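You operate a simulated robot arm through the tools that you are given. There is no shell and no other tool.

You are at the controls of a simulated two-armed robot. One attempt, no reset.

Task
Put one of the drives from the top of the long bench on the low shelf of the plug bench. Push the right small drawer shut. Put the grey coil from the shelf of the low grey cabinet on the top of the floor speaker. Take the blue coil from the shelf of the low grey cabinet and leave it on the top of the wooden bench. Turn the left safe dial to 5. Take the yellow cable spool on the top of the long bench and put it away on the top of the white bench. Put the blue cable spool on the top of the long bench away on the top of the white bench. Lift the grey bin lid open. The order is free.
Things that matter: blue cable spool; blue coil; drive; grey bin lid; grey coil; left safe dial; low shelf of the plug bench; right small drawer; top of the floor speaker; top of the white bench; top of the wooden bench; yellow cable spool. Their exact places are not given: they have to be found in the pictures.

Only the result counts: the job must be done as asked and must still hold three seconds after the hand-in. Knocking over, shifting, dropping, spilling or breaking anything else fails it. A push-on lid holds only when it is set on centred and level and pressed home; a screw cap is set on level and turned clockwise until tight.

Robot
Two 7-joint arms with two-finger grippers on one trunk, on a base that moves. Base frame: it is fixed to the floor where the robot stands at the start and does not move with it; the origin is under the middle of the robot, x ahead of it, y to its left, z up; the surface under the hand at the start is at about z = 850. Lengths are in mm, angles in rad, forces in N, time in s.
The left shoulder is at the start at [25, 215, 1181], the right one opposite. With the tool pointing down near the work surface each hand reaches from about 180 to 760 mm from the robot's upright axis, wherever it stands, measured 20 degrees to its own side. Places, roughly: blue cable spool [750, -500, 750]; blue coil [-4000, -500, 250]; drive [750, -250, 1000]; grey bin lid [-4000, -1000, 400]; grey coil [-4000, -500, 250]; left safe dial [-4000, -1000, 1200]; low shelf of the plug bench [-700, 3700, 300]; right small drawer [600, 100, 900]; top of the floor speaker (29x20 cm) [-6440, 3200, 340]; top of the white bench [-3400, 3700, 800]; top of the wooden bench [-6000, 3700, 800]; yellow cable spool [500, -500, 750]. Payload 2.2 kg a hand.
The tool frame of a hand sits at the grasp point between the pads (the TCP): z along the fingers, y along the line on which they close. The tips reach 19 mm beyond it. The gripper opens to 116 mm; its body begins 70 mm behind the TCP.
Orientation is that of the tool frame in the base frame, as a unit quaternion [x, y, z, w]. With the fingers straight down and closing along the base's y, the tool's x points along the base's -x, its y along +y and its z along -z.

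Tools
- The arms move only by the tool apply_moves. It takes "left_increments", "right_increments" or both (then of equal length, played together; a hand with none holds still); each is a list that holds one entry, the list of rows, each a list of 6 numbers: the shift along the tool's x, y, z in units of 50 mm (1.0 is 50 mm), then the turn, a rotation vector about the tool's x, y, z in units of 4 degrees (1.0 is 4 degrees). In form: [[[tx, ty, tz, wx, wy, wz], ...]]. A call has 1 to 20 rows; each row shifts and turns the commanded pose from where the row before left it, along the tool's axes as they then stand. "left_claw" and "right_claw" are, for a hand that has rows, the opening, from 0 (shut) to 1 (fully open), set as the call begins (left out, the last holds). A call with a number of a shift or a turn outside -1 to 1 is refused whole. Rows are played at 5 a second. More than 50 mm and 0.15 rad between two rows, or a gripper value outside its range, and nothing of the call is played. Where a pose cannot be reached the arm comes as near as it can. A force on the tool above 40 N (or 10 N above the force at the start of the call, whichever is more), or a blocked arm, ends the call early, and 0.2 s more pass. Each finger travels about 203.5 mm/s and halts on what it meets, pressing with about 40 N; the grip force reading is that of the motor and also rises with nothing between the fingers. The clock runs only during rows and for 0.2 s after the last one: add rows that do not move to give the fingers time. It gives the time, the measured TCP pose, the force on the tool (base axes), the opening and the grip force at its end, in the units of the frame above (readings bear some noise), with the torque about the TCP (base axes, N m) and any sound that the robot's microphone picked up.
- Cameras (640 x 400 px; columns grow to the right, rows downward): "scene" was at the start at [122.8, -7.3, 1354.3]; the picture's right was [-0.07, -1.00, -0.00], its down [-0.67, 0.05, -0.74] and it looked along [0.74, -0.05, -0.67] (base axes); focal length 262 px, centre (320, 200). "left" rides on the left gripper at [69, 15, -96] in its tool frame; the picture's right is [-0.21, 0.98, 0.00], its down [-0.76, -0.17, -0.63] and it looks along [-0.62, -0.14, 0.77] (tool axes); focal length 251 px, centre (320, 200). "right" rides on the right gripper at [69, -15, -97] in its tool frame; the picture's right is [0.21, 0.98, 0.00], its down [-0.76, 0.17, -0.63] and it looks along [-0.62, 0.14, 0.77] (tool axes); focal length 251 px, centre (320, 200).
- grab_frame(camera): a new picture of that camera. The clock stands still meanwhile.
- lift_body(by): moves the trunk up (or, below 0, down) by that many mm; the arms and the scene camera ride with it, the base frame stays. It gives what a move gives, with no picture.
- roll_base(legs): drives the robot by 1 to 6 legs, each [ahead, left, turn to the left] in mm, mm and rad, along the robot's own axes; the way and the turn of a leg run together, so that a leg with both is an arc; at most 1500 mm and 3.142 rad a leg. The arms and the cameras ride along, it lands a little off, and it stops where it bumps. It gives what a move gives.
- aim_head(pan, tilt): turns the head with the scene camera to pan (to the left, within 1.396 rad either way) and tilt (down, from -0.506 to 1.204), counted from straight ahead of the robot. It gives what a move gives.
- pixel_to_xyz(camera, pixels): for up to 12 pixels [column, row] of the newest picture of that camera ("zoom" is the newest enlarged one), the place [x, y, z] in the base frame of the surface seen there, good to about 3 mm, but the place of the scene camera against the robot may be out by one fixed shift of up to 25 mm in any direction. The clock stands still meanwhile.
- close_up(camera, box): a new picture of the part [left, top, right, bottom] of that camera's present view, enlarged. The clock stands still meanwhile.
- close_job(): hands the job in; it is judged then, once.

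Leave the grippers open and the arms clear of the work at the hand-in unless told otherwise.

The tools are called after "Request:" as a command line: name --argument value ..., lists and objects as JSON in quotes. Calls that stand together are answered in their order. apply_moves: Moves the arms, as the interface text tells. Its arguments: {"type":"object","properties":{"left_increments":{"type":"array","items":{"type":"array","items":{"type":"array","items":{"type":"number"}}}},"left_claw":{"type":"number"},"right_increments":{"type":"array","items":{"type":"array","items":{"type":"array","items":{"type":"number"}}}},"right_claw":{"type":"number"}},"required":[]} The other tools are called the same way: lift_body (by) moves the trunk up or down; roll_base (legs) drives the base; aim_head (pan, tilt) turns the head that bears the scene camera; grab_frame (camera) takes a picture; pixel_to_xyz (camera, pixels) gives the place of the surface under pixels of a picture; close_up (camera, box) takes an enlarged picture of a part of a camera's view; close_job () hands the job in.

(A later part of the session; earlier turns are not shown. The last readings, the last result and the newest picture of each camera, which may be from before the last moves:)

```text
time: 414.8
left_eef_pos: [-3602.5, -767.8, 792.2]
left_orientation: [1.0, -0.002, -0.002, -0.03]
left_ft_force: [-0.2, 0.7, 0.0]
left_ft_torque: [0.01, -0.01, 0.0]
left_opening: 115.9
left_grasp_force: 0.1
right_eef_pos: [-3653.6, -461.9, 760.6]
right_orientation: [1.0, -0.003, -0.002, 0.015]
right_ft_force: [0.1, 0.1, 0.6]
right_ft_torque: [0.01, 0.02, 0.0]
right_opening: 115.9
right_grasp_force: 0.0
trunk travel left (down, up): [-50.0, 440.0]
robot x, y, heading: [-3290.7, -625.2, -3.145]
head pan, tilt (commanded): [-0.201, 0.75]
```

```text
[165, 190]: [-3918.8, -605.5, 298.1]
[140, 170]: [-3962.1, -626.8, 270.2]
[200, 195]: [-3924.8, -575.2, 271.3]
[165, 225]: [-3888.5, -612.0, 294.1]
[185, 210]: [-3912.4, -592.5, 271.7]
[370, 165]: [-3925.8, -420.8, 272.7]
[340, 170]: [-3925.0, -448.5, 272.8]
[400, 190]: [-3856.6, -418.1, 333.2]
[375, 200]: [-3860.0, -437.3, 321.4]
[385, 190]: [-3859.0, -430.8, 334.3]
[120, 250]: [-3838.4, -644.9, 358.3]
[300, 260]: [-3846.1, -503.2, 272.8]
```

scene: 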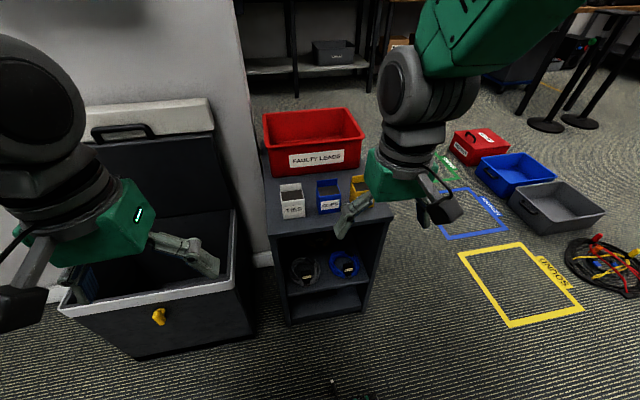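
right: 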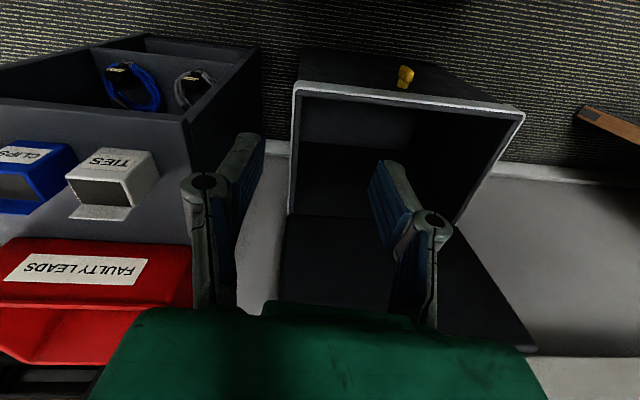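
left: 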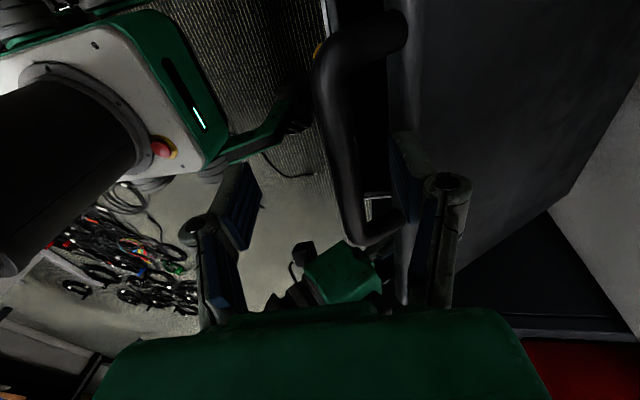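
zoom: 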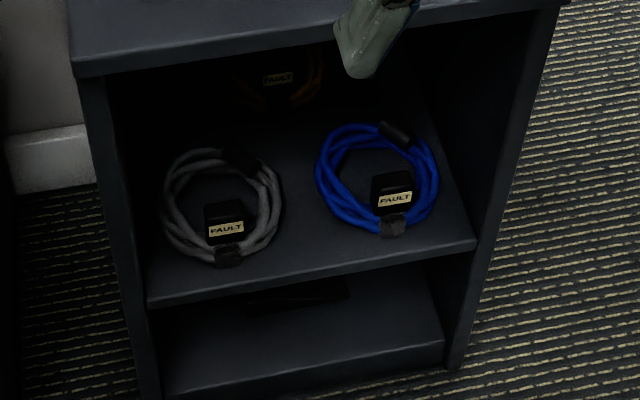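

Request:
pixel_to_xyz --camera "zoom" --pixels '[[168, 200], [276, 205], [205, 155], [228, 252], [225, 208], [228, 228], [322, 175], [432, 182], [365, 130], [393, 222], [390, 178], [396, 200]]'

Request:
grab_frame --camera "right"

```text
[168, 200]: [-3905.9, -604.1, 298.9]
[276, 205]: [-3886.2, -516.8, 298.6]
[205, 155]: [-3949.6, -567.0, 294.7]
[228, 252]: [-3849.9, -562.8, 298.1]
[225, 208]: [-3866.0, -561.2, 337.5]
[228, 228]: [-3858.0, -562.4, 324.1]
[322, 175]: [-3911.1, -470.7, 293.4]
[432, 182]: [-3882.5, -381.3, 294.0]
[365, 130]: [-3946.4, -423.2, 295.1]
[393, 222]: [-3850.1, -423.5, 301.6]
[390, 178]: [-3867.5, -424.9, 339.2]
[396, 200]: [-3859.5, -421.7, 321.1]
```

```text
taken
```

right: 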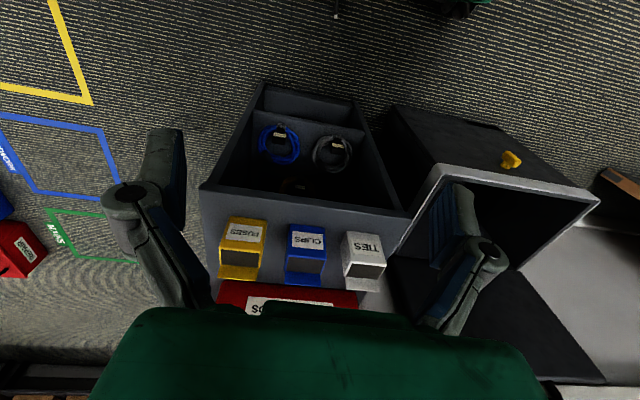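

Request:
close_up --camera "right" --box '[240, 100, 380, 200]'

Request:
pixel_to_xyz --camera "right" --pixels '[[281, 134], [280, 127], [337, 146], [338, 139], [262, 143], [298, 147], [315, 152], [351, 154], [280, 162], [332, 170], [300, 180], [300, 130]]'

```text
4.00 times, centred on (310, 150) of right
```

zoom: 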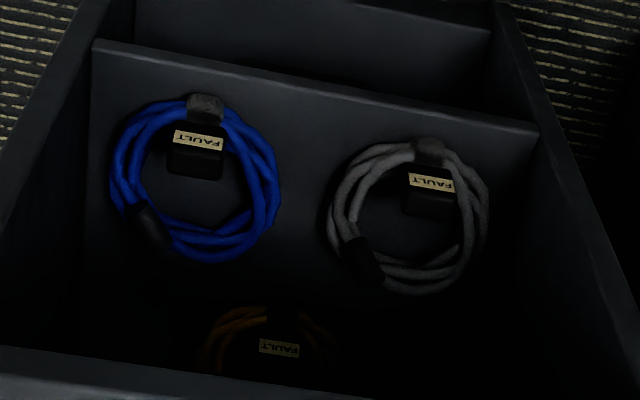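

```text
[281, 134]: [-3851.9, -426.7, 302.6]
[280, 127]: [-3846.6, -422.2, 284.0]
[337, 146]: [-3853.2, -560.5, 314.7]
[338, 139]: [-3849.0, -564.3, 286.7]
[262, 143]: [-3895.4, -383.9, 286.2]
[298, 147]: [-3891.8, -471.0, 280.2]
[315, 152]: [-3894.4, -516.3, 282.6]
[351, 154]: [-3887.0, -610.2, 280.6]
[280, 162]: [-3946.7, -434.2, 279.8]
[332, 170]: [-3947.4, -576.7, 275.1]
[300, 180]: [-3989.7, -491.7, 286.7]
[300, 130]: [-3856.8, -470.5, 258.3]
```

Both cameras agree: the blue coil's centre is near (-3897,-427) with its plug block at y≈-426 (front x≈-3853, top z≈325), and the grey plug is at y≈-561. I'll grip each coil by its standing plug block with a 45° tilted hand. I'll lower the trunk and tilt the right hand forward.

Request:
lift_body --by -50

Request:
apply_moves --right_increments '[[[-0.16, -0.06, 0.4, 0.43, -1, 0], [-0.132, -0.06, 0.41, 0, -1, 0], [-0.103, -0.06, 0.418, 0, -1, 0], [-0.073, -0.06, 0.424, 0, -1, 0], [-0.044, -0.06, 0.428, 0, -1, 0], [-0.014, -0.06, 0.431, 0, -1, 0], [0.016, -0.06, 0.43, 0, -1, 0], [0.047, -0.06, 0.428, 0, -1, 0], [0.076, -0.06, 0.424, 0, -1, 0], [0.106, -0.06, 0.418, 0, -1, 0], [0.135, -0.06, 0.409, 0, -1, 0], [0, 0, 0, 0, -0.25, 0], [0, 0, 0, 0, 0, 0]]]' --right_claw 0.7

Request:
grab_frame --camera "right"

Request:
grab_frame --camera "scene"

```text
time: 415.7
left_eef_pos: [-3602.9, -764.6, 742.1]
left_orientation: [1.0, -0.002, -0.001, -0.029]
left_ft_force: [-0.2, -0.3, 1.3]
left_ft_torque: [-0.04, 0.01, -0.01]
left_opening: 116.0
left_grasp_force: 0.0
right_eef_pos: [-3654.3, -459.2, 710.3]
right_orientation: [1.0, -0.004, -0.003, 0.016]
right_ft_force: [-0.3, -0.2, 0.1]
right_ft_torque: [0.03, -0.03, 0.0]
right_opening: 116.0
right_grasp_force: 0.1
trunk travel left (down, up): [0.0, 490.0]
robot x, y, heading: [-3286.9, -623.6, -3.144]
head pan, tilt (commanded): [-0.201, 0.75]
```

```text
time: 418.5
left_eef_pos: [-3603.2, -765.0, 741.6]
left_orientation: [1.0, -0.002, -0.002, -0.029]
left_ft_force: [0.3, -0.2, 0.5]
left_ft_torque: [0.02, -0.04, 0.01]
left_opening: 115.9
left_grasp_force: 0.0
right_eef_pos: [-3741.0, -427.1, 491.5]
right_orientation: [0.923, -0.004, -0.385, 0.0]
right_ft_force: [0.7, 0.6, 0.6]
right_ft_torque: [0.0, 0.03, 0.0]
right_opening: 81.2
right_grasp_force: 0.1
trunk travel left (down, up): [0.0, 490.0]
robot x, y, heading: [-3288.2, -621.5, -3.141]
head pan, tilt (commanded): [-0.201, 0.75]
```

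```text
taken
```

right: 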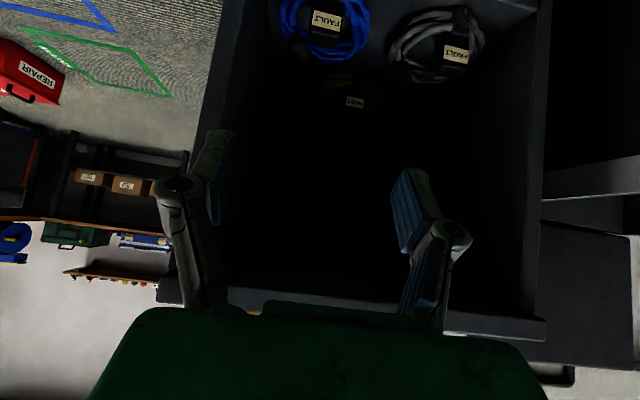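

```text
taken
```

scene: 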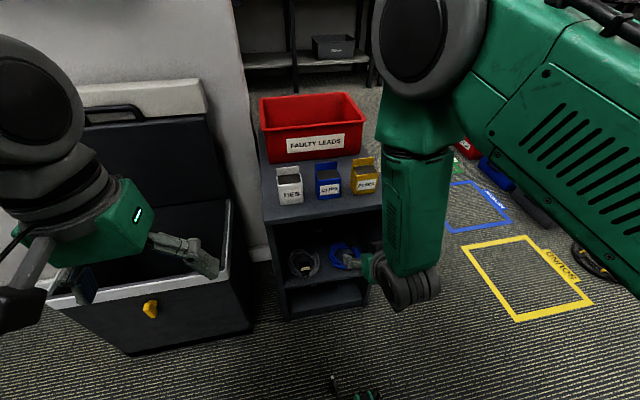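

The right hand sees the blue coil's plug at (327,20). I'll move to the pre-grasp point with a 60 mm opening.

Request:
apply_moves --right_increments '[[[0.239, 0, 0.69, 0, 0, 0], [0.239, 0, 0.69, 0, 0, 0], [0.239, 0, 0.69, 0, 0, 0], [0.239, 0, 0.69, 0, 0, 0], [0, 0, 0, 0, 0, 0]]]' --right_claw 0.52

Request:
grab_frame --camera "right"

Request:
close_up --camera "right" --box '[240, 40, 400, 140]'

```text
time: 419.7
left_eef_pos: [-3603.9, -765.4, 742.1]
left_orientation: [1.0, -0.002, -0.002, -0.029]
left_ft_force: [-0.3, 0.0, 0.5]
left_ft_torque: [0.03, 0.0, -0.01]
left_opening: 115.9
left_grasp_force: 0.0
right_eef_pos: [-3806.8, -425.6, 360.5]
right_orientation: [0.923, -0.004, -0.386, 0.0]
right_ft_force: [-0.3, 0.1, 0.0]
right_ft_torque: [-0.02, 0.02, -0.01]
right_opening: 60.3
right_grasp_force: 0.1
trunk travel left (down, up): [0.0, 490.0]
robot x, y, heading: [-3290.2, -624.6, -3.14]
head pan, tilt (commanded): [-0.201, 0.75]
```

```text
taken
```

right: 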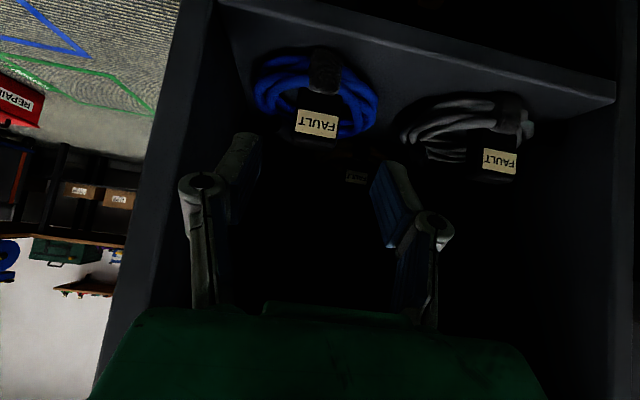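

```text
4.00 times, centred on (320, 90) of right
```

zoom: 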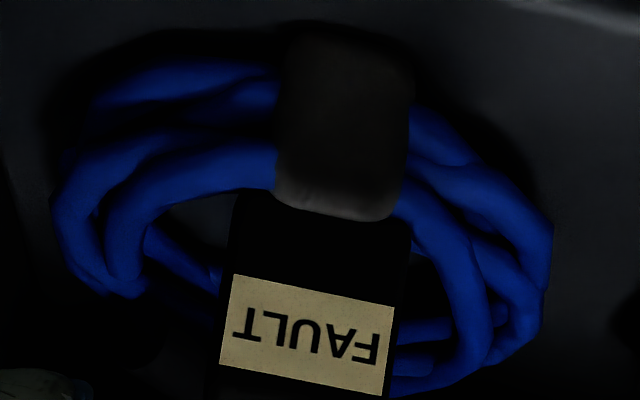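

Request:
pixel_to_xyz --camera "zoom" --pixels '[[235, 285], [385, 315], [228, 355], [378, 385], [305, 330], [250, 220], [395, 230], [340, 130], [320, 395], [230, 395], [370, 398], [240, 240]]'

Request:
pixel_to_xyz --camera "right" --pixels '[[316, 140], [300, 145], [330, 148], [316, 146], [280, 100], [360, 105], [240, 100], [210, 100]]'

```text
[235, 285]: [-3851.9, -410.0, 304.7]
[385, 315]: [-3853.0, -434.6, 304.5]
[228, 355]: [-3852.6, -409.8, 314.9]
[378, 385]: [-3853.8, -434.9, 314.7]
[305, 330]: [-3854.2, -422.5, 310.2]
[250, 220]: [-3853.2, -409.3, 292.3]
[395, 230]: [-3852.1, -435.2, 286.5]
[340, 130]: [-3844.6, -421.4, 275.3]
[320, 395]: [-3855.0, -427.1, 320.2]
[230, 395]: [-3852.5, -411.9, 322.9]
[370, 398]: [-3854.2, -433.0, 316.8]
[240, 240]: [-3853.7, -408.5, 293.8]
```

```text
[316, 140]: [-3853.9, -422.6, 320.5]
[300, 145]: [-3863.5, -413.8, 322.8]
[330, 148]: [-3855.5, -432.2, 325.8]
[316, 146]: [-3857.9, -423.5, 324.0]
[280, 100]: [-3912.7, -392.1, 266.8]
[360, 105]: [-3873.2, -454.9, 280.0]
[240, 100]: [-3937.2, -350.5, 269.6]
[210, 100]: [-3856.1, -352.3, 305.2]
```

The blue plug spans y=-408 to -436 with its front at x=-3853 and top at z=324. I'll advance so that its upper part lies between the pads.

Request:
apply_moves --right_increments '[[[0.03, -0.072, 0.45, 0, 0, 0], [0, 0, 0.45, 0, 0, 0], [0, 0, 0.4, 0, 0, 0], [0, 0, 0.33, 0, 0, 0], [0, 0, 0, 0, 0, 0]]]' --right_claw 0.52

Request:
grab_frame --camera "right"

```text
time: 420.9
left_eef_pos: [-3603.9, -764.9, 742.1]
left_orientation: [1.0, -0.002, -0.003, -0.028]
left_ft_force: [-0.4, -0.3, 0.1]
left_ft_torque: [0.01, 0.0, 0.03]
left_opening: 115.9
left_grasp_force: 0.1
right_eef_pos: [-3862.3, -422.5, 302.7]
right_orientation: [0.922, -0.005, -0.387, 0.0]
right_ft_force: [-0.1, 1.1, 6.1]
right_ft_torque: [0.25, 0.01, 0.0]
right_opening: 61.5
right_grasp_force: 0.3
trunk travel left (down, up): [0.0, 490.0]
robot x, y, heading: [-3292.4, -625.8, 3.137]
head pan, tilt (commanded): [-0.201, 0.75]
```

```text
taken
```

right: 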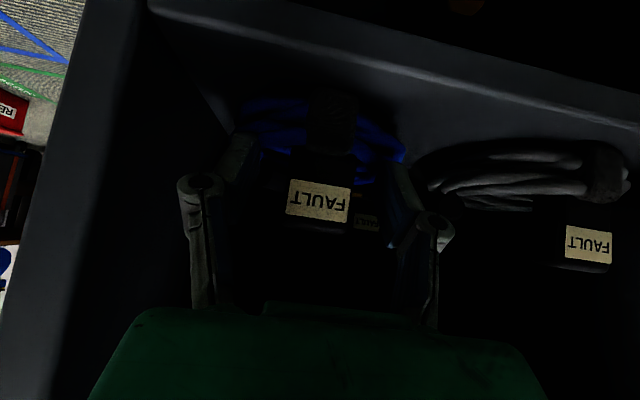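

The fingertips just touch the cable ring (6 N). I'll raise 3 mm and close on the plug.

Request:
apply_moves --right_increments '[[[-0.05, 0, -0.045, 0, 0, 0], [0, 0, 0, 0, 0, 0]]]' --right_claw 0.52

Request:
apply_moves --right_increments '[[[0, 0, 0, 0, 0, 0], [0, 0, 0, 0, 0, 0], [0, 0, 0, 0, 0, 0], [0, 0, 0, 0, 0, 0]]]' --right_claw 0

Request:
grab_frame --camera "right"

```text
time: 421.5
left_eef_pos: [-3603.4, -764.5, 741.6]
left_orientation: [1.0, -0.001, -0.002, -0.028]
left_ft_force: [0.4, -0.6, -0.4]
left_ft_torque: [0.02, 0.01, 0.0]
left_opening: 116.0
left_grasp_force: 0.1
right_eef_pos: [-3861.7, -424.4, 304.9]
right_orientation: [0.923, -0.004, -0.385, 0.001]
right_ft_force: [-0.3, 0.3, 0.7]
right_ft_torque: [-0.02, 0.02, -0.01]
right_opening: 60.5
right_grasp_force: 0.1
trunk travel left (down, up): [0.0, 490.0]
robot x, y, heading: [-3289.3, -622.2, -3.14]
head pan, tilt (commanded): [-0.201, 0.75]
```

```text
time: 422.5
left_eef_pos: [-3603.8, -766.1, 741.9]
left_orientation: [1.0, -0.001, -0.003, -0.028]
left_ft_force: [0.0, -0.4, -1.0]
left_ft_torque: [0.02, -0.04, 0.0]
left_opening: 116.1
left_grasp_force: 0.1
right_eef_pos: [-3862.8, -423.7, 306.1]
right_orientation: [0.922, -0.005, -0.387, 0.0]
right_ft_force: [-3.7, -0.8, 9.9]
right_ft_torque: [0.46, 0.56, 0.11]
right_opening: 32.5
right_grasp_force: 39.7
trunk travel left (down, up): [0.0, 490.0]
robot x, y, heading: [-3288.3, -620.9, -3.145]
head pan, tilt (commanded): [-0.201, 0.75]
```

```text
taken
```

right: 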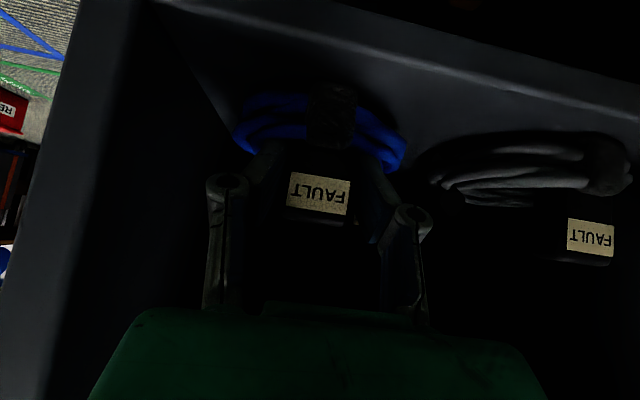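

Gripped at 32.5 mm with 40 N. I'll lift very slowly.

Request:
apply_moves --right_increments '[[[-0.05, 0, -0.05, 0, 0, 0], [-0.05, 0, -0.05, 0, 0, 0], [-0.05, 0, -0.05, 0, 0, 0], [-0.05, 0, -0.05, 0, 0, 0], [0, 0, 0, 0, 0, 0]]]' --right_claw 0

Request:
grab_frame --camera "right"

Request:
close_up --camera "scene" --box '[265, 210, 395, 320]'

```text
time: 423.7
left_eef_pos: [-3604.9, -766.1, 740.8]
left_orientation: [1.0, -0.002, -0.002, -0.03]
left_ft_force: [0.5, 0.5, -0.1]
left_ft_torque: [0.0, -0.01, 0.02]
left_opening: 116.2
left_grasp_force: 0.0
right_eef_pos: [-3863.1, -423.4, 318.3]
right_orientation: [0.923, -0.004, -0.384, 0.001]
right_ft_force: [1.2, 0.0, -1.7]
right_ft_torque: [0.02, -0.06, -0.01]
right_opening: 32.3
right_grasp_force: 39.6
trunk travel left (down, up): [0.0, 490.0]
robot x, y, heading: [-3290.2, -627.0, -3.144]
head pan, tilt (commanded): [-0.201, 0.75]
```

```text
taken
```

right: 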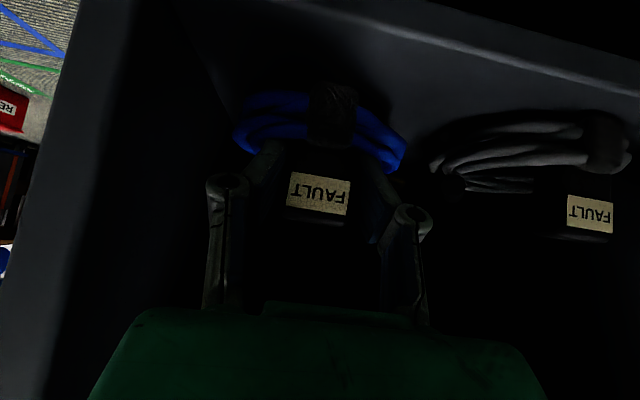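

```text
3.64 times, centred on (330, 265) of scene
```

zoom: 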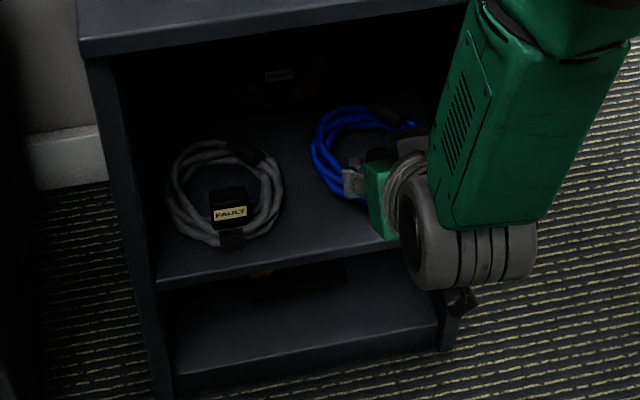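

The blue coil rises with the hand. I'll lift a little more, then back the robot straight out.

Request:
apply_moves --right_increments '[[[-0.07, 0, -0.07, 0, 0, 0], [-0.09, 0, -0.09, 0, 0, 0], [-0.09, 0, -0.09, 0, 0, 0], [-0.09, 0, -0.09, 0, 0, 0], [-0.07, 0, -0.07, 0, 0, 0], [0, 0, 0, 0, 0, 0]]]' --right_claw 0

Request:
roll_base --legs '[[-170, 0, 0]]'

Request:
grab_frame --camera "right"

Request:
grab_frame --camera "scene"

```text
time: 425.1
left_eef_pos: [-3602.7, -765.6, 741.3]
left_orientation: [1.0, -0.002, -0.001, -0.028]
left_ft_force: [0.1, -0.2, -0.4]
left_ft_torque: [0.01, 0.01, 0.02]
left_opening: 115.8
left_grasp_force: 0.1
right_eef_pos: [-3863.6, -423.9, 347.4]
right_orientation: [0.923, -0.004, -0.384, 0.001]
right_ft_force: [0.0, 0.4, -2.1]
right_ft_torque: [0.0, -0.07, 0.0]
right_opening: 32.4
right_grasp_force: 40.2
trunk travel left (down, up): [0.0, 490.0]
robot x, y, heading: [-3289.2, -623.1, -3.142]
head pan, tilt (commanded): [-0.201, 0.75]
```

```text
time: 426.2
left_eef_pos: [-3520.9, -767.1, 743.4]
left_orientation: [0.999, 0.001, -0.006, -0.033]
left_ft_force: [0.5, 1.2, 0.8]
left_ft_torque: [0.0, -0.01, 0.0]
left_opening: 116.3
left_grasp_force: 0.0
right_eef_pos: [-3786.6, -426.8, 353.0]
right_orientation: [0.921, 0.001, -0.389, -0.001]
right_ft_force: [0.9, 0.3, -2.1]
right_ft_torque: [0.0, -0.04, -0.02]
right_opening: 32.2
right_grasp_force: 40.3
trunk travel left (down, up): [0.0, 490.0]
robot x, y, heading: [-3213.6, -616.2, -3.133]
head pan, tilt (commanded): [-0.201, 0.75]
stopped in leg 1: the robot was blocked; the commanded pose is now the measured one
```

```text
taken
```

right: 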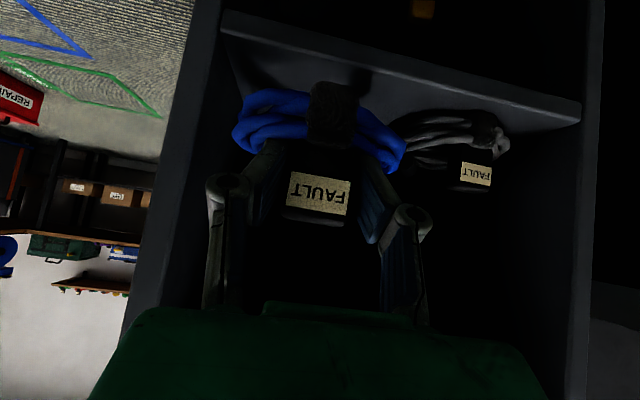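

```text
taken
```

scene: 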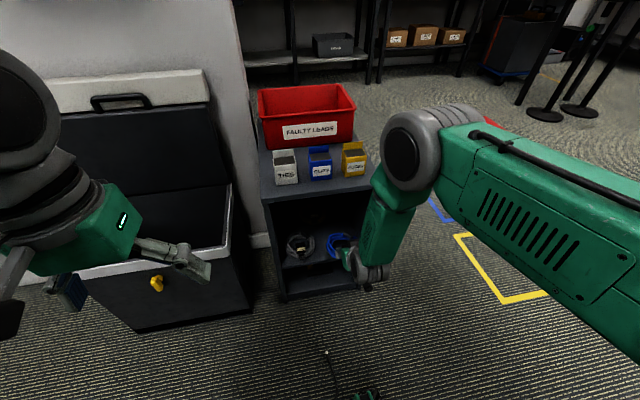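

The base was blocked from behind after 80 mm, presumably by the cable pile, so I'll ease forward 15 mm and pull the coil out with the arm instead.

Request:
roll_base --legs '[[15, 0, 0]]'

Request:
apply_moves --right_increments '[[[0.2, 0, -0.2, 0, 0, 0], [0.3, 0, -0.3, 0, 0, 0], [0.3, 0, -0.3, 0, 0, 0], [0.3, 0, -0.3, 0, 0, 0], [0.25, 0, -0.27, 0, 0, 0], [0, 0, 0, 0, 0, 0]]]' --right_claw 0

Request:
grab_frame --camera "right"

```text
time: 427.0
left_eef_pos: [-3536.9, -767.6, 743.3]
left_orientation: [0.999, 0.0, -0.005, -0.032]
left_ft_force: [0.0, -0.4, 0.2]
left_ft_torque: [-0.06, -0.04, 0.01]
left_opening: 116.3
left_grasp_force: 0.0
right_eef_pos: [-3802.0, -427.3, 352.1]
right_orientation: [0.921, 0.0, -0.389, 0.0]
right_ft_force: [-0.8, 0.5, -1.6]
right_ft_torque: [0.01, -0.06, 0.0]
right_opening: 32.4
right_grasp_force: 40.2
trunk travel left (down, up): [0.0, 490.0]
robot x, y, heading: [-3224.6, -621.5, -3.137]
head pan, tilt (commanded): [-0.201, 0.75]
```

```text
time: 428.4
left_eef_pos: [-3534.7, -768.0, 743.8]
left_orientation: [0.999, 0.001, -0.006, -0.033]
left_ft_force: [-0.4, -0.3, 0.0]
left_ft_torque: [0.01, 0.03, -0.01]
left_opening: 115.9
left_grasp_force: 0.1
right_eef_pos: [-3704.3, -426.5, 353.4]
right_orientation: [0.921, -0.001, -0.389, -0.001]
right_ft_force: [0.2, -0.3, -1.2]
right_ft_torque: [-0.02, -0.04, 0.04]
right_opening: 32.2
right_grasp_force: 39.7
trunk travel left (down, up): [0.0, 490.0]
robot x, y, heading: [-3231.8, -617.8, -3.139]
head pan, tilt (commanded): [-0.201, 0.75]
```

```text
taken
```

right: 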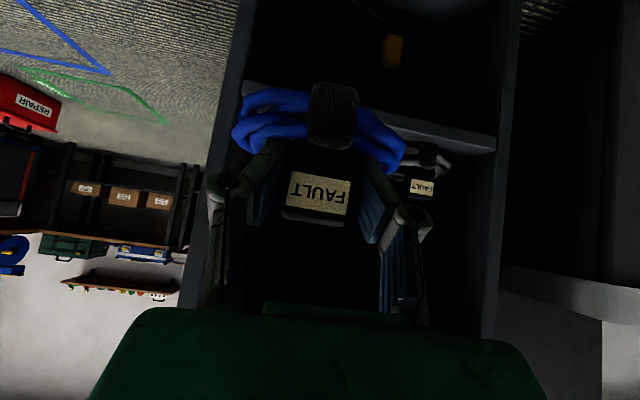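

The coil is out of the cabinet. I'll raise it, then strafe right so the left hand faces the grey coil.

Request:
apply_moves --right_increments '[[[-0.2, 0, -0.2, 0, 0, 0], [-0.35, 0, -0.34, 0, 0, 0], [-0.35, 0, -0.34, 0, 0, 0], [-0.35, 0, -0.34, 0, 0, 0], [-0.35, 0, -0.34, 0, 0, 0], [-0.35, 0, -0.34, 0, 0, 0], [-0.2, 0, -0.2, 0, 0, 0], [0, 0, 0, 0, 0, 0]]]' --right_claw 0

Request:
roll_base --legs '[[0, -215, 0]]'

Request:
grab_frame --camera "scene"

```text
time: 430.2
left_eef_pos: [-3534.9, -769.2, 742.9]
left_orientation: [0.999, 0.0, -0.006, -0.033]
left_ft_force: [-0.3, 0.5, -1.0]
left_ft_torque: [0.0, -0.01, 0.03]
left_opening: 115.7
left_grasp_force: 0.1
right_eef_pos: [-3703.4, -427.3, 504.0]
right_orientation: [0.921, 0.0, -0.39, -0.001]
right_ft_force: [-0.1, -0.6, -1.5]
right_ft_torque: [-0.02, -0.04, 0.01]
right_opening: 32.3
right_grasp_force: 39.7
trunk travel left (down, up): [0.0, 490.0]
robot x, y, heading: [-3229.0, -618.8, -3.136]
head pan, tilt (commanded): [-0.201, 0.75]
```

```text
time: 431.9
left_eef_pos: [-3535.1, -561.7, 741.3]
left_orientation: [0.999, 0.002, -0.006, -0.038]
left_ft_force: [0.4, -0.4, 0.4]
left_ft_torque: [0.03, -0.02, 0.03]
left_opening: 116.2
left_grasp_force: 0.0
right_eef_pos: [-3704.9, -218.9, 505.9]
right_orientation: [0.921, 0.004, -0.39, -0.004]
right_ft_force: [-0.5, -0.6, -0.5]
right_ft_torque: [0.06, -0.05, -0.02]
right_opening: 32.3
right_grasp_force: 40.0
trunk travel left (down, up): [0.0, 490.0]
robot x, y, heading: [-3231.0, -404.7, -3.136]
head pan, tilt (commanded): [-0.201, 0.75]
```

```text
taken
```

scene: 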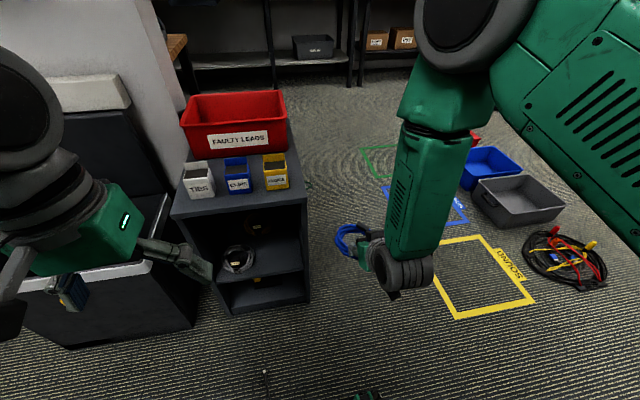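

The left hand faces the grey coil at (238,258). I'll roll 60 mm ahead, level the left hand and tilt it forward to 45°.

Request:
roll_base --legs '[[60, 0, 0]]'

Request:
apply_moves --left_increments '[[[-0.26, 0, 0.4, -0.6, -1, 0], [-0.231, 0, 0.417, -0.5, -1, 0], [-0.202, 0, 0.432, 0, -1, 0], [-0.171, 0, 0.445, 0, -1, 0], [-0.14, 0, 0.456, 0, -1, 0], [-0.108, 0, 0.465, 0, -1, 0], [-0.075, 0, 0.471, 0, -1, 0], [-0.042, 0, 0.475, 0, -1, 0], [-0.008, 0, 0.477, 0, -1, 0], [0.025, 0, 0.476, 0, -1, 0], [0.058, 0, 0.474, 0, -1, 0], [0, 0, 0, 0, -0.1, 0], [0, 0, 0, 0, 0, 0]]]' --left_claw 0.52

Request:
grab_frame --camera "left"

```text
time: 432.8
left_eef_pos: [-3595.5, -555.1, 743.9]
left_orientation: [0.999, 0.002, -0.007, -0.034]
left_ft_force: [0.0, -0.4, 0.1]
left_ft_torque: [-0.03, 0.01, 0.02]
left_opening: 115.8
left_grasp_force: 0.1
right_eef_pos: [-3763.3, -215.7, 504.6]
right_orientation: [0.92, 0.002, -0.392, 0.0]
right_ft_force: [0.1, 0.4, -1.4]
right_ft_torque: [-0.03, -0.07, 0.0]
right_opening: 32.0
right_grasp_force: 39.6
trunk travel left (down, up): [0.0, 490.0]
robot x, y, heading: [-3290.0, -408.1, -3.137]
head pan, tilt (commanded): [-0.201, 0.75]
```

```text
time: 435.6
left_eef_pos: [-3740.6, -559.4, 528.1]
left_orientation: [0.923, 0.011, -0.385, 0.005]
left_ft_force: [0.0, -0.3, 0.6]
left_ft_torque: [-0.03, 0.01, 0.04]
left_opening: 60.2
left_grasp_force: 0.1
right_eef_pos: [-3761.9, -214.4, 505.3]
right_orientation: [0.92, 0.002, -0.392, 0.0]
right_ft_force: [0.1, -0.1, -1.3]
right_ft_torque: [0.0, -0.07, -0.02]
right_opening: 32.2
right_grasp_force: 40.1
trunk travel left (down, up): [0.0, 490.0]
robot x, y, heading: [-3290.2, -406.2, -3.137]
head pan, tilt (commanded): [-0.201, 0.75]
```

```text
taken
```

left: 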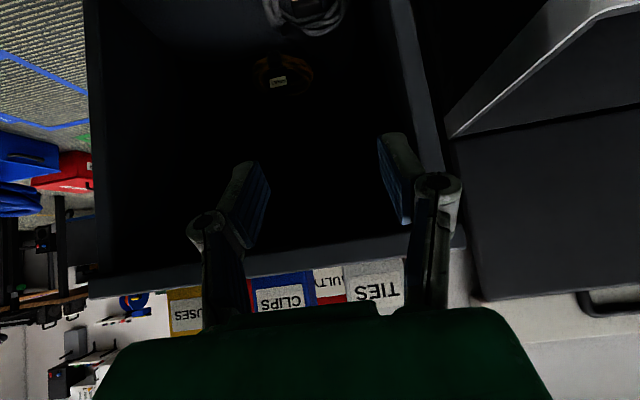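

Request:
apply_moves --left_increments '[[[0.294, 0.009, 0.658, 0, 0, 0], [0.294, 0.009, 0.658, 0, 0, 0], [0.294, 0.009, 0.658, 0, 0, 0], [0.294, 0.009, 0.658, 0, 0, 0], [0.294, 0.009, 0.658, 0, 0, 0], [0, 0, 0, 0, 0, 0]]]' --left_claw 0.52

Request:
grab_frame --camera "left"

Request:
close_up --camera "left" --box '[240, 60, 400, 160]'

```text
time: 437.0
left_eef_pos: [-3803.1, -561.4, 362.3]
left_orientation: [0.923, 0.002, -0.386, 0.006]
left_ft_force: [-0.2, -0.7, -0.8]
left_ft_torque: [0.03, -0.02, 0.02]
left_opening: 60.3
left_grasp_force: 0.1
right_eef_pos: [-3761.6, -215.0, 505.5]
right_orientation: [0.92, 0.001, -0.392, 0.0]
right_ft_force: [-0.2, -0.3, -1.4]
right_ft_torque: [0.01, -0.04, -0.01]
right_opening: 32.2
right_grasp_force: 40.2
trunk travel left (down, up): [0.0, 490.0]
robot x, y, heading: [-3286.1, -409.8, -3.137]
head pan, tilt (commanded): [-0.201, 0.75]
```

```text
taken
```

left: 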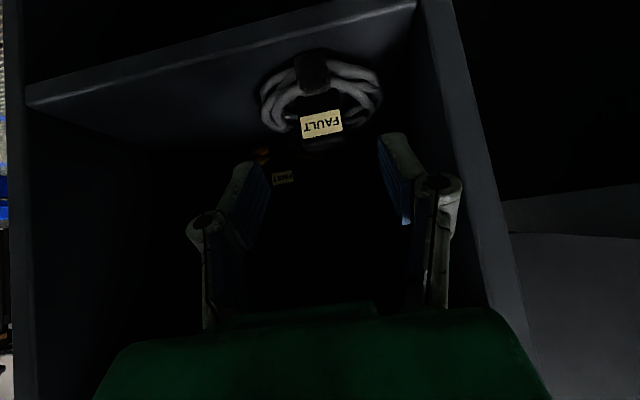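

```text
4.00 times, centred on (320, 110) of left
```

zoom: 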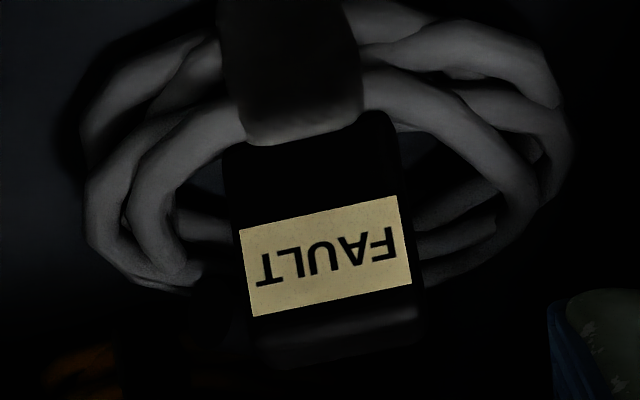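

Request:
pixel_to_xyz --camera "zoom" --pixels '[[242, 235], [394, 205], [256, 308], [408, 275], [325, 260], [260, 325], [415, 300], [340, 350], [230, 160], [390, 130], [340, 325]]'

Request:
pixel_to_xyz --camera "left" --pixels '[[450, 120], [440, 60], [262, 90], [380, 90]]'

```text
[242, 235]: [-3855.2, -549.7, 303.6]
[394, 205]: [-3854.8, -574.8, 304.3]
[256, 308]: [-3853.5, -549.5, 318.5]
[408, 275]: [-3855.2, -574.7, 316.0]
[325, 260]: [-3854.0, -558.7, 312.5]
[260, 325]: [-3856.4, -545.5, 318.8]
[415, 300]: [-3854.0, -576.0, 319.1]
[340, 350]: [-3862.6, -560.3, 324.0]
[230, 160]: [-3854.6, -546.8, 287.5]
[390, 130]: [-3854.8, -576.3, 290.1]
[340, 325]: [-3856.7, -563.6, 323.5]
```

```text
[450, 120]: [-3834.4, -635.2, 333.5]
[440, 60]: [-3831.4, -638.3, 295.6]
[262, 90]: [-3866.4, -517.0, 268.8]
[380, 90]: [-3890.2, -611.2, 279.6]
```

The grey plug spans y=-546 to -576, front x=-3855, top z=324. I'll advance onto it as I did for the blue one.

Request:
apply_moves --left_increments '[[[-0.015, 0, 0.46, 0, 0, 0], [-0.015, 0, 0.46, 0, 0, 0], [-0.015, 0, 0.42, 0, 0, 0], [-0.015, 0, 0.32, 0, 0, 0], [0, 0, 0, 0, 0, 0]]]' --left_claw 0.52

Request:
grab_frame --camera "left"

```text
time: 438.2
left_eef_pos: [-3865.8, -561.9, 303.7]
left_orientation: [0.922, 0.003, -0.387, 0.006]
left_ft_force: [0.8, 0.6, 7.2]
left_ft_torque: [0.12, 0.0, 0.0]
left_opening: 61.3
left_grasp_force: 0.4
right_eef_pos: [-3761.5, -213.3, 505.7]
right_orientation: [0.92, 0.001, -0.392, -0.001]
right_ft_force: [0.5, -0.2, -1.3]
right_ft_torque: [0.01, -0.11, 0.0]
right_opening: 32.3
right_grasp_force: 39.7
trunk travel left (down, up): [0.0, 490.0]
robot x, y, heading: [-3289.4, -407.9, -3.141]
head pan, tilt (commanded): [-0.201, 0.75]
```

```text
taken
```

left: 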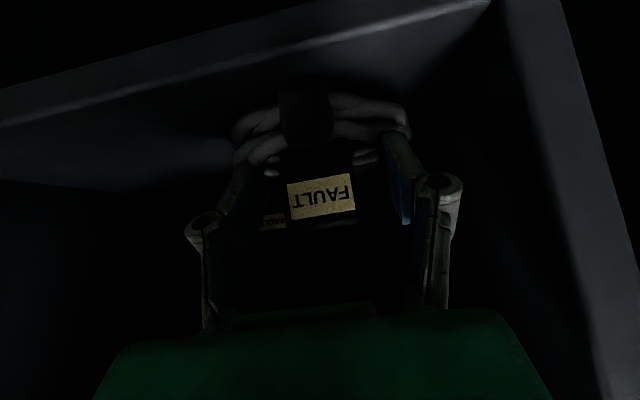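

The tips touch the ring lightly (7 N). I'll raise 3 mm, close, and lift slowly.

Request:
apply_moves --left_increments '[[[-0.05, 0, -0.045, 0, 0, 0], [0, 0, 0, 0, 0, 0]]]' --left_claw 0.52

Request:
apply_moves --left_increments '[[[0, 0, 0, 0, 0, 0], [0, 0, 0, 0, 0, 0], [0, 0, 0, 0, 0, 0], [0, 0, 0, 0, 0, 0]]]' --left_claw 0

Request:
apply_moves --left_increments '[[[-0.05, 0, -0.05, 0, 0, 0], [-0.05, 0, -0.05, 0, 0, 0], [-0.05, 0, -0.05, 0, 0, 0], [-0.05, 0, -0.05, 0, 0, 0], [0, 0, 0, 0, 0, 0]]]' --left_claw 0

Request:
grab_frame --camera "left"

```text
time: 438.8
left_eef_pos: [-3865.1, -560.5, 306.4]
left_orientation: [0.923, 0.002, -0.385, 0.006]
left_ft_force: [-0.9, -0.4, -0.4]
left_ft_torque: [0.03, -0.01, 0.05]
left_opening: 60.6
left_grasp_force: 0.0
right_eef_pos: [-3760.7, -215.3, 506.0]
right_orientation: [0.92, 0.001, -0.391, 0.0]
right_ft_force: [-0.4, -0.3, -1.3]
right_ft_torque: [0.0, 0.0, 0.0]
right_opening: 32.2
right_grasp_force: 40.2
trunk travel left (down, up): [0.0, 490.0]
robot x, y, heading: [-3286.8, -406.3, -3.137]
head pan, tilt (commanded): [-0.201, 0.75]
```

```text
time: 439.8
left_eef_pos: [-3863.9, -561.3, 306.8]
left_orientation: [0.923, 0.003, -0.385, 0.006]
left_ft_force: [0.2, -0.3, 0.8]
left_ft_torque: [0.01, -0.03, 0.01]
left_opening: 32.0
left_grasp_force: 40.0
right_eef_pos: [-3762.1, -213.8, 505.6]
right_orientation: [0.92, 0.001, -0.392, -0.001]
right_ft_force: [-0.7, 0.0, -1.2]
right_ft_torque: [0.01, -0.03, -0.02]
right_opening: 32.5
right_grasp_force: 39.8
trunk travel left (down, up): [0.0, 490.0]
robot x, y, heading: [-3291.4, -403.6, -3.138]
head pan, tilt (commanded): [-0.201, 0.75]
```

```text
time: 441.0
left_eef_pos: [-3866.3, -561.4, 320.7]
left_orientation: [0.923, 0.003, -0.385, 0.006]
left_ft_force: [0.7, -0.4, -1.9]
left_ft_torque: [0.02, -0.05, 0.06]
left_opening: 32.2
left_grasp_force: 39.9
right_eef_pos: [-3762.3, -214.7, 505.5]
right_orientation: [0.92, 0.001, -0.391, 0.0]
right_ft_force: [0.6, 1.5, -1.6]
right_ft_torque: [0.01, -0.07, 0.03]
right_opening: 32.2
right_grasp_force: 39.8
trunk travel left (down, up): [0.0, 490.0]
robot x, y, heading: [-3288.2, -405.8, -3.138]
head pan, tilt (commanded): [-0.201, 0.75]
```

```text
taken
```

left: 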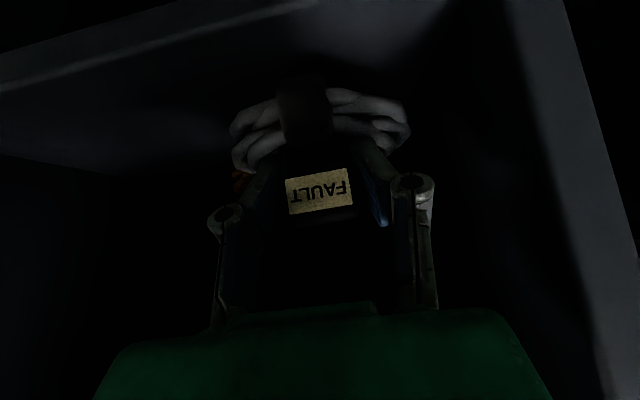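

The grey coil is lifted. I'll raise it 30 mm more and pull it out of the cabinet with the arm.

Request:
apply_moves --left_increments '[[[-0.07, 0, -0.07, 0, 0, 0], [-0.09, 0, -0.09, 0, 0, 0], [-0.09, 0, -0.09, 0, 0, 0], [-0.09, 0, -0.09, 0, 0, 0], [-0.07, 0, -0.07, 0, 0, 0], [0, 0, 0, 0, 0, 0]]]' --left_claw 0

Request:
apply_moves --left_increments '[[[0.2, 0, -0.2, 0, 0, 0], [0.3, 0, -0.3, 0, 0, 0], [0.3, 0, -0.3, 0, 0, 0], [0.3, 0, -0.3, 0, 0, 0], [0.3, 0, -0.3, 0, 0, 0], [0.3, 0, -0.3, 0, 0, 0], [0.3, 0, -0.3, 0, 0, 0], [0.25, 0, -0.25, 0, 0, 0], [0, 0, 0, 0, 0, 0]]]' --left_claw 0

Request:
grab_frame --camera "left"

Request:
grab_frame --camera "scene"

```text
time: 442.4
left_eef_pos: [-3865.2, -559.4, 349.5]
left_orientation: [0.923, 0.002, -0.385, 0.006]
left_ft_force: [-0.2, 0.4, -2.1]
left_ft_torque: [-0.01, -0.04, 0.03]
left_opening: 32.5
left_grasp_force: 39.7
right_eef_pos: [-3763.0, -214.7, 505.4]
right_orientation: [0.92, 0.001, -0.392, 0.0]
right_ft_force: [0.1, -0.3, -0.5]
right_ft_torque: [0.01, -0.07, 0.01]
right_opening: 32.1
right_grasp_force: 40.1
trunk travel left (down, up): [0.0, 490.0]
robot x, y, heading: [-3286.0, -404.0, -3.137]
head pan, tilt (commanded): [-0.201, 0.75]
```

```text
time: 444.4
left_eef_pos: [-3704.6, -561.4, 349.4]
left_orientation: [0.923, 0.002, -0.386, 0.005]
left_ft_force: [0.6, -0.2, -1.7]
left_ft_torque: [0.0, -0.04, 0.01]
left_opening: 32.5
left_grasp_force: 39.8
right_eef_pos: [-3762.2, -215.4, 505.5]
right_orientation: [0.92, 0.002, -0.391, 0.0]
right_ft_force: [0.0, -0.6, -1.4]
right_ft_torque: [-0.01, -0.04, -0.01]
right_opening: 32.2
right_grasp_force: 40.3
trunk travel left (down, up): [0.0, 490.0]
robot x, y, heading: [-3288.6, -403.1, -3.139]
head pan, tilt (commanded): [-0.201, 0.75]
```

```text
taken
```

left: 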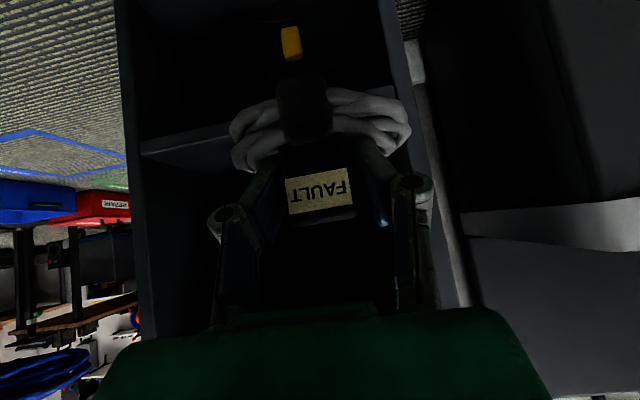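

```text
taken
```

scene: 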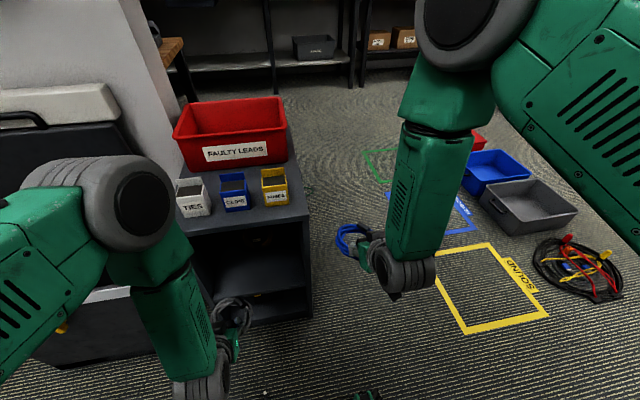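

Both coils are held. I'll raise the left one to match, then raise the trunk for travel.

Request:
apply_moves --left_increments '[[[-0.2, 0, -0.2, 0, 0, 0], [-0.35, 0, -0.34, 0, 0, 0], [-0.35, 0, -0.34, 0, 0, 0], [-0.35, 0, -0.34, 0, 0, 0], [-0.35, 0, -0.34, 0, 0, 0], [-0.35, 0, -0.34, 0, 0, 0], [-0.2, 0, -0.2, 0, 0, 0], [0, 0, 0, 0, 0, 0]]]' --left_claw 0

Request:
lift_body --by 400

Request:
aim_head --pan -1.2 --tilt 0.5

Request:
grab_frame --camera "scene"

```text
time: 446.2
left_eef_pos: [-3707.5, -556.9, 499.2]
left_orientation: [0.923, 0.002, -0.385, 0.004]
left_ft_force: [0.5, 0.1, -1.2]
left_ft_torque: [-0.01, -0.08, 0.0]
left_opening: 32.2
left_grasp_force: 39.9
right_eef_pos: [-3762.4, -214.4, 504.7]
right_orientation: [0.92, 0.001, -0.392, -0.001]
right_ft_force: [-0.4, 0.7, -1.7]
right_ft_torque: [0.01, -0.04, 0.05]
right_opening: 32.4
right_grasp_force: 40.1
trunk travel left (down, up): [0.0, 490.0]
robot x, y, heading: [-3287.3, -407.4, -3.139]
head pan, tilt (commanded): [-0.201, 0.75]
```

```text
time: 450.0
left_eef_pos: [-3706.9, -556.9, 899.5]
left_orientation: [0.923, 0.002, -0.385, 0.006]
left_ft_force: [0.5, 1.0, -1.4]
left_ft_torque: [-0.01, -0.09, 0.01]
left_opening: 32.2
left_grasp_force: 40.3
right_eef_pos: [-3763.5, -213.7, 905.5]
right_orientation: [0.92, 0.002, -0.391, 0.0]
right_ft_force: [0.1, -0.4, -1.5]
right_ft_torque: [0.0, -0.08, 0.01]
right_opening: 32.1
right_grasp_force: 39.8
trunk travel left (down, up): [-400.0, 90.0]
robot x, y, heading: [-3288.8, -407.0, -3.134]
head pan, tilt (commanded): [-0.201, 0.75]
```

```text
time: 451.3
left_eef_pos: [-3708.1, -555.3, 899.1]
left_orientation: [0.923, 0.003, -0.385, 0.006]
left_ft_force: [-0.7, 0.0, -0.9]
left_ft_torque: [0.03, -0.05, -0.01]
left_opening: 32.4
left_grasp_force: 40.5
right_eef_pos: [-3762.3, -213.8, 905.6]
right_orientation: [0.92, 0.001, -0.391, -0.001]
right_ft_force: [-0.9, 0.2, -2.0]
right_ft_torque: [0.0, -0.08, -0.01]
right_opening: 32.2
right_grasp_force: 40.0
trunk travel left (down, up): [-400.0, 90.0]
robot x, y, heading: [-3287.5, -408.9, -3.134]
head pan, tilt (commanded): [-1.201, 0.499]
```

```text
taken
```

scene: 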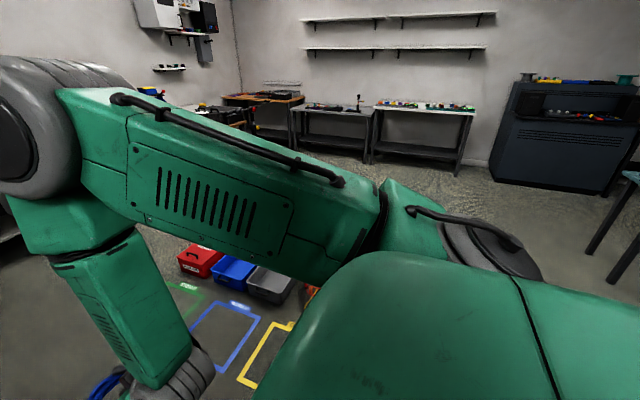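

I'll strafe right, toward +y, away from the cabinet, in two legs.

Request:
roll_base --legs '[[0, -1450, 0.02]]'

Request:
roll_base --legs '[[0, -1400, 0.02]]'

Request:
aim_head --pan 0 --tilt 0.4

Request:
grab_frame --camera "scene"

```text
time: 458.5
left_eef_pos: [-3731.8, 881.4, 900.4]
left_orientation: [0.923, 0.016, -0.385, 0.011]
left_ft_force: [-0.2, 0.0, -2.1]
left_ft_torque: [0.04, -0.04, -0.02]
left_opening: 32.3
left_grasp_force: 40.4
right_eef_pos: [-3796.2, 1221.8, 906.7]
right_orientation: [0.92, 0.015, -0.392, 0.005]
right_ft_force: [0.1, 0.8, -1.0]
right_ft_torque: [0.01, -0.06, -0.01]
right_opening: 32.5
right_grasp_force: 40.4
trunk travel left (down, up): [-400.0, 90.0]
robot x, y, heading: [-3313.3, 1042.8, -3.107]
head pan, tilt (commanded): [-1.201, 0.499]
```

```text
time: 465.5
left_eef_pos: [-3784.7, 2274.0, 900.5]
left_orientation: [0.922, 0.023, -0.386, 0.014]
left_ft_force: [-0.2, -0.3, -2.2]
left_ft_torque: [-0.02, -0.05, -0.04]
left_opening: 32.3
left_grasp_force: 39.8
right_eef_pos: [-3855.2, 2611.9, 907.3]
right_orientation: [0.919, 0.022, -0.392, 0.009]
right_ft_force: [0.4, -0.6, -1.6]
right_ft_torque: [0.0, -0.08, 0.01]
right_opening: 32.3
right_grasp_force: 40.1
trunk travel left (down, up): [-400.0, 90.0]
robot x, y, heading: [-3377.4, 2444.8, -3.093]
head pan, tilt (commanded): [-1.201, 0.499]
```

```text
time: 466.9
left_eef_pos: [-3782.1, 2274.0, 900.3]
left_orientation: [0.922, 0.023, -0.387, 0.015]
left_ft_force: [0.9, -0.2, -0.9]
left_ft_torque: [0.0, -0.02, 0.0]
left_opening: 32.3
left_grasp_force: 39.8
right_eef_pos: [-3852.4, 2613.2, 908.1]
right_orientation: [0.919, 0.022, -0.394, 0.009]
right_ft_force: [-0.4, -1.2, -2.0]
right_ft_torque: [0.02, -0.07, -0.04]
right_opening: 32.3
right_grasp_force: 39.8
trunk travel left (down, up): [-400.0, 90.0]
robot x, y, heading: [-3374.5, 2445.3, -3.093]
head pan, tilt (commanded): [0.0, 0.4]
```

```text
taken
```

scene: 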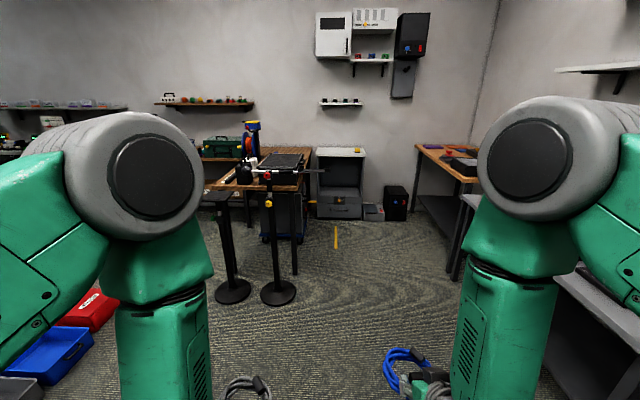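

Request:
pixel_to_xyz --camera "scene" --pixels '[[232, 292], [278, 292], [336, 240], [396, 190], [388, 186], [404, 186], [396, 215], [372, 212], [425, 150], [440, 160], [460, 170], [470, 190]]'

Request:
close_up --camera "scene" --box '[320, 120, 500, 240]'

```text
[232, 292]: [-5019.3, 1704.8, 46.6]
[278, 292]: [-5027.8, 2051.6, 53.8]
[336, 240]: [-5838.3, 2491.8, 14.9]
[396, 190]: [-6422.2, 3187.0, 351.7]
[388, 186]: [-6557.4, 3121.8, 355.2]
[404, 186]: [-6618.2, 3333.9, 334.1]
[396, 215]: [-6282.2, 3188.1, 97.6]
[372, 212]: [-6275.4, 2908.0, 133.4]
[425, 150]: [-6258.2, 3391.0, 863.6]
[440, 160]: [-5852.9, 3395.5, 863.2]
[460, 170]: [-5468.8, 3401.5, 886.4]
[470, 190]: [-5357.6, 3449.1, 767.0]
```

```text
3.33 times, centred on (410, 180) of scene
```

zoom: 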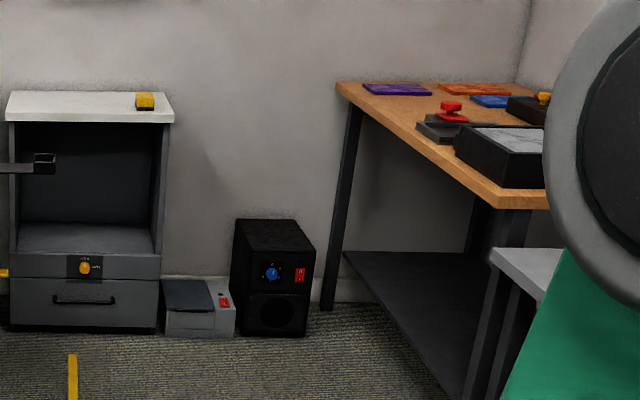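

Request:
pixel_to_xyz --camera "scene" --pixels '[[322, 171], [308, 180], [296, 270], [300, 190], [268, 240], [250, 135], [303, 235], [345, 150], [330, 215], [336, 228], [336, 248]]'

Request:
close_up --camera "scene" --box '[190, 110, 370, 310]'

```text
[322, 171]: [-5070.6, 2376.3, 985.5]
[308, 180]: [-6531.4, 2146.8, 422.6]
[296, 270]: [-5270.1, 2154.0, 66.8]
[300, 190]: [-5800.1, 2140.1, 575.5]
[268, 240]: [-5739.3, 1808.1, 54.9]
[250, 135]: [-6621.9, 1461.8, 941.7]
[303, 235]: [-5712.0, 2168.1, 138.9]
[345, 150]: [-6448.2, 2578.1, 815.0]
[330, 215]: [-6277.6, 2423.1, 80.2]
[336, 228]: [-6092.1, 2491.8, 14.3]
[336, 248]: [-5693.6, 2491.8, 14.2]
```

```text
2.00 times, centred on (280, 210) of scene
```

zoom: 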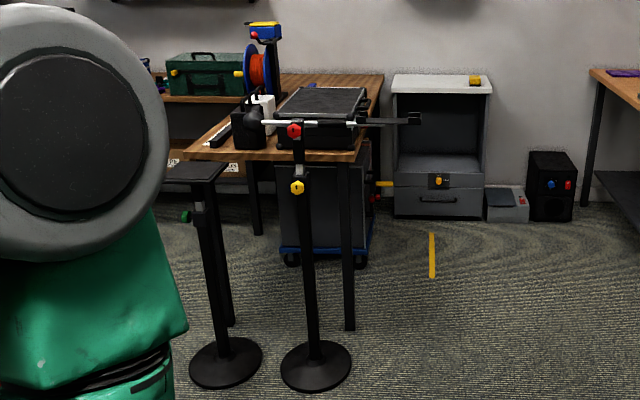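

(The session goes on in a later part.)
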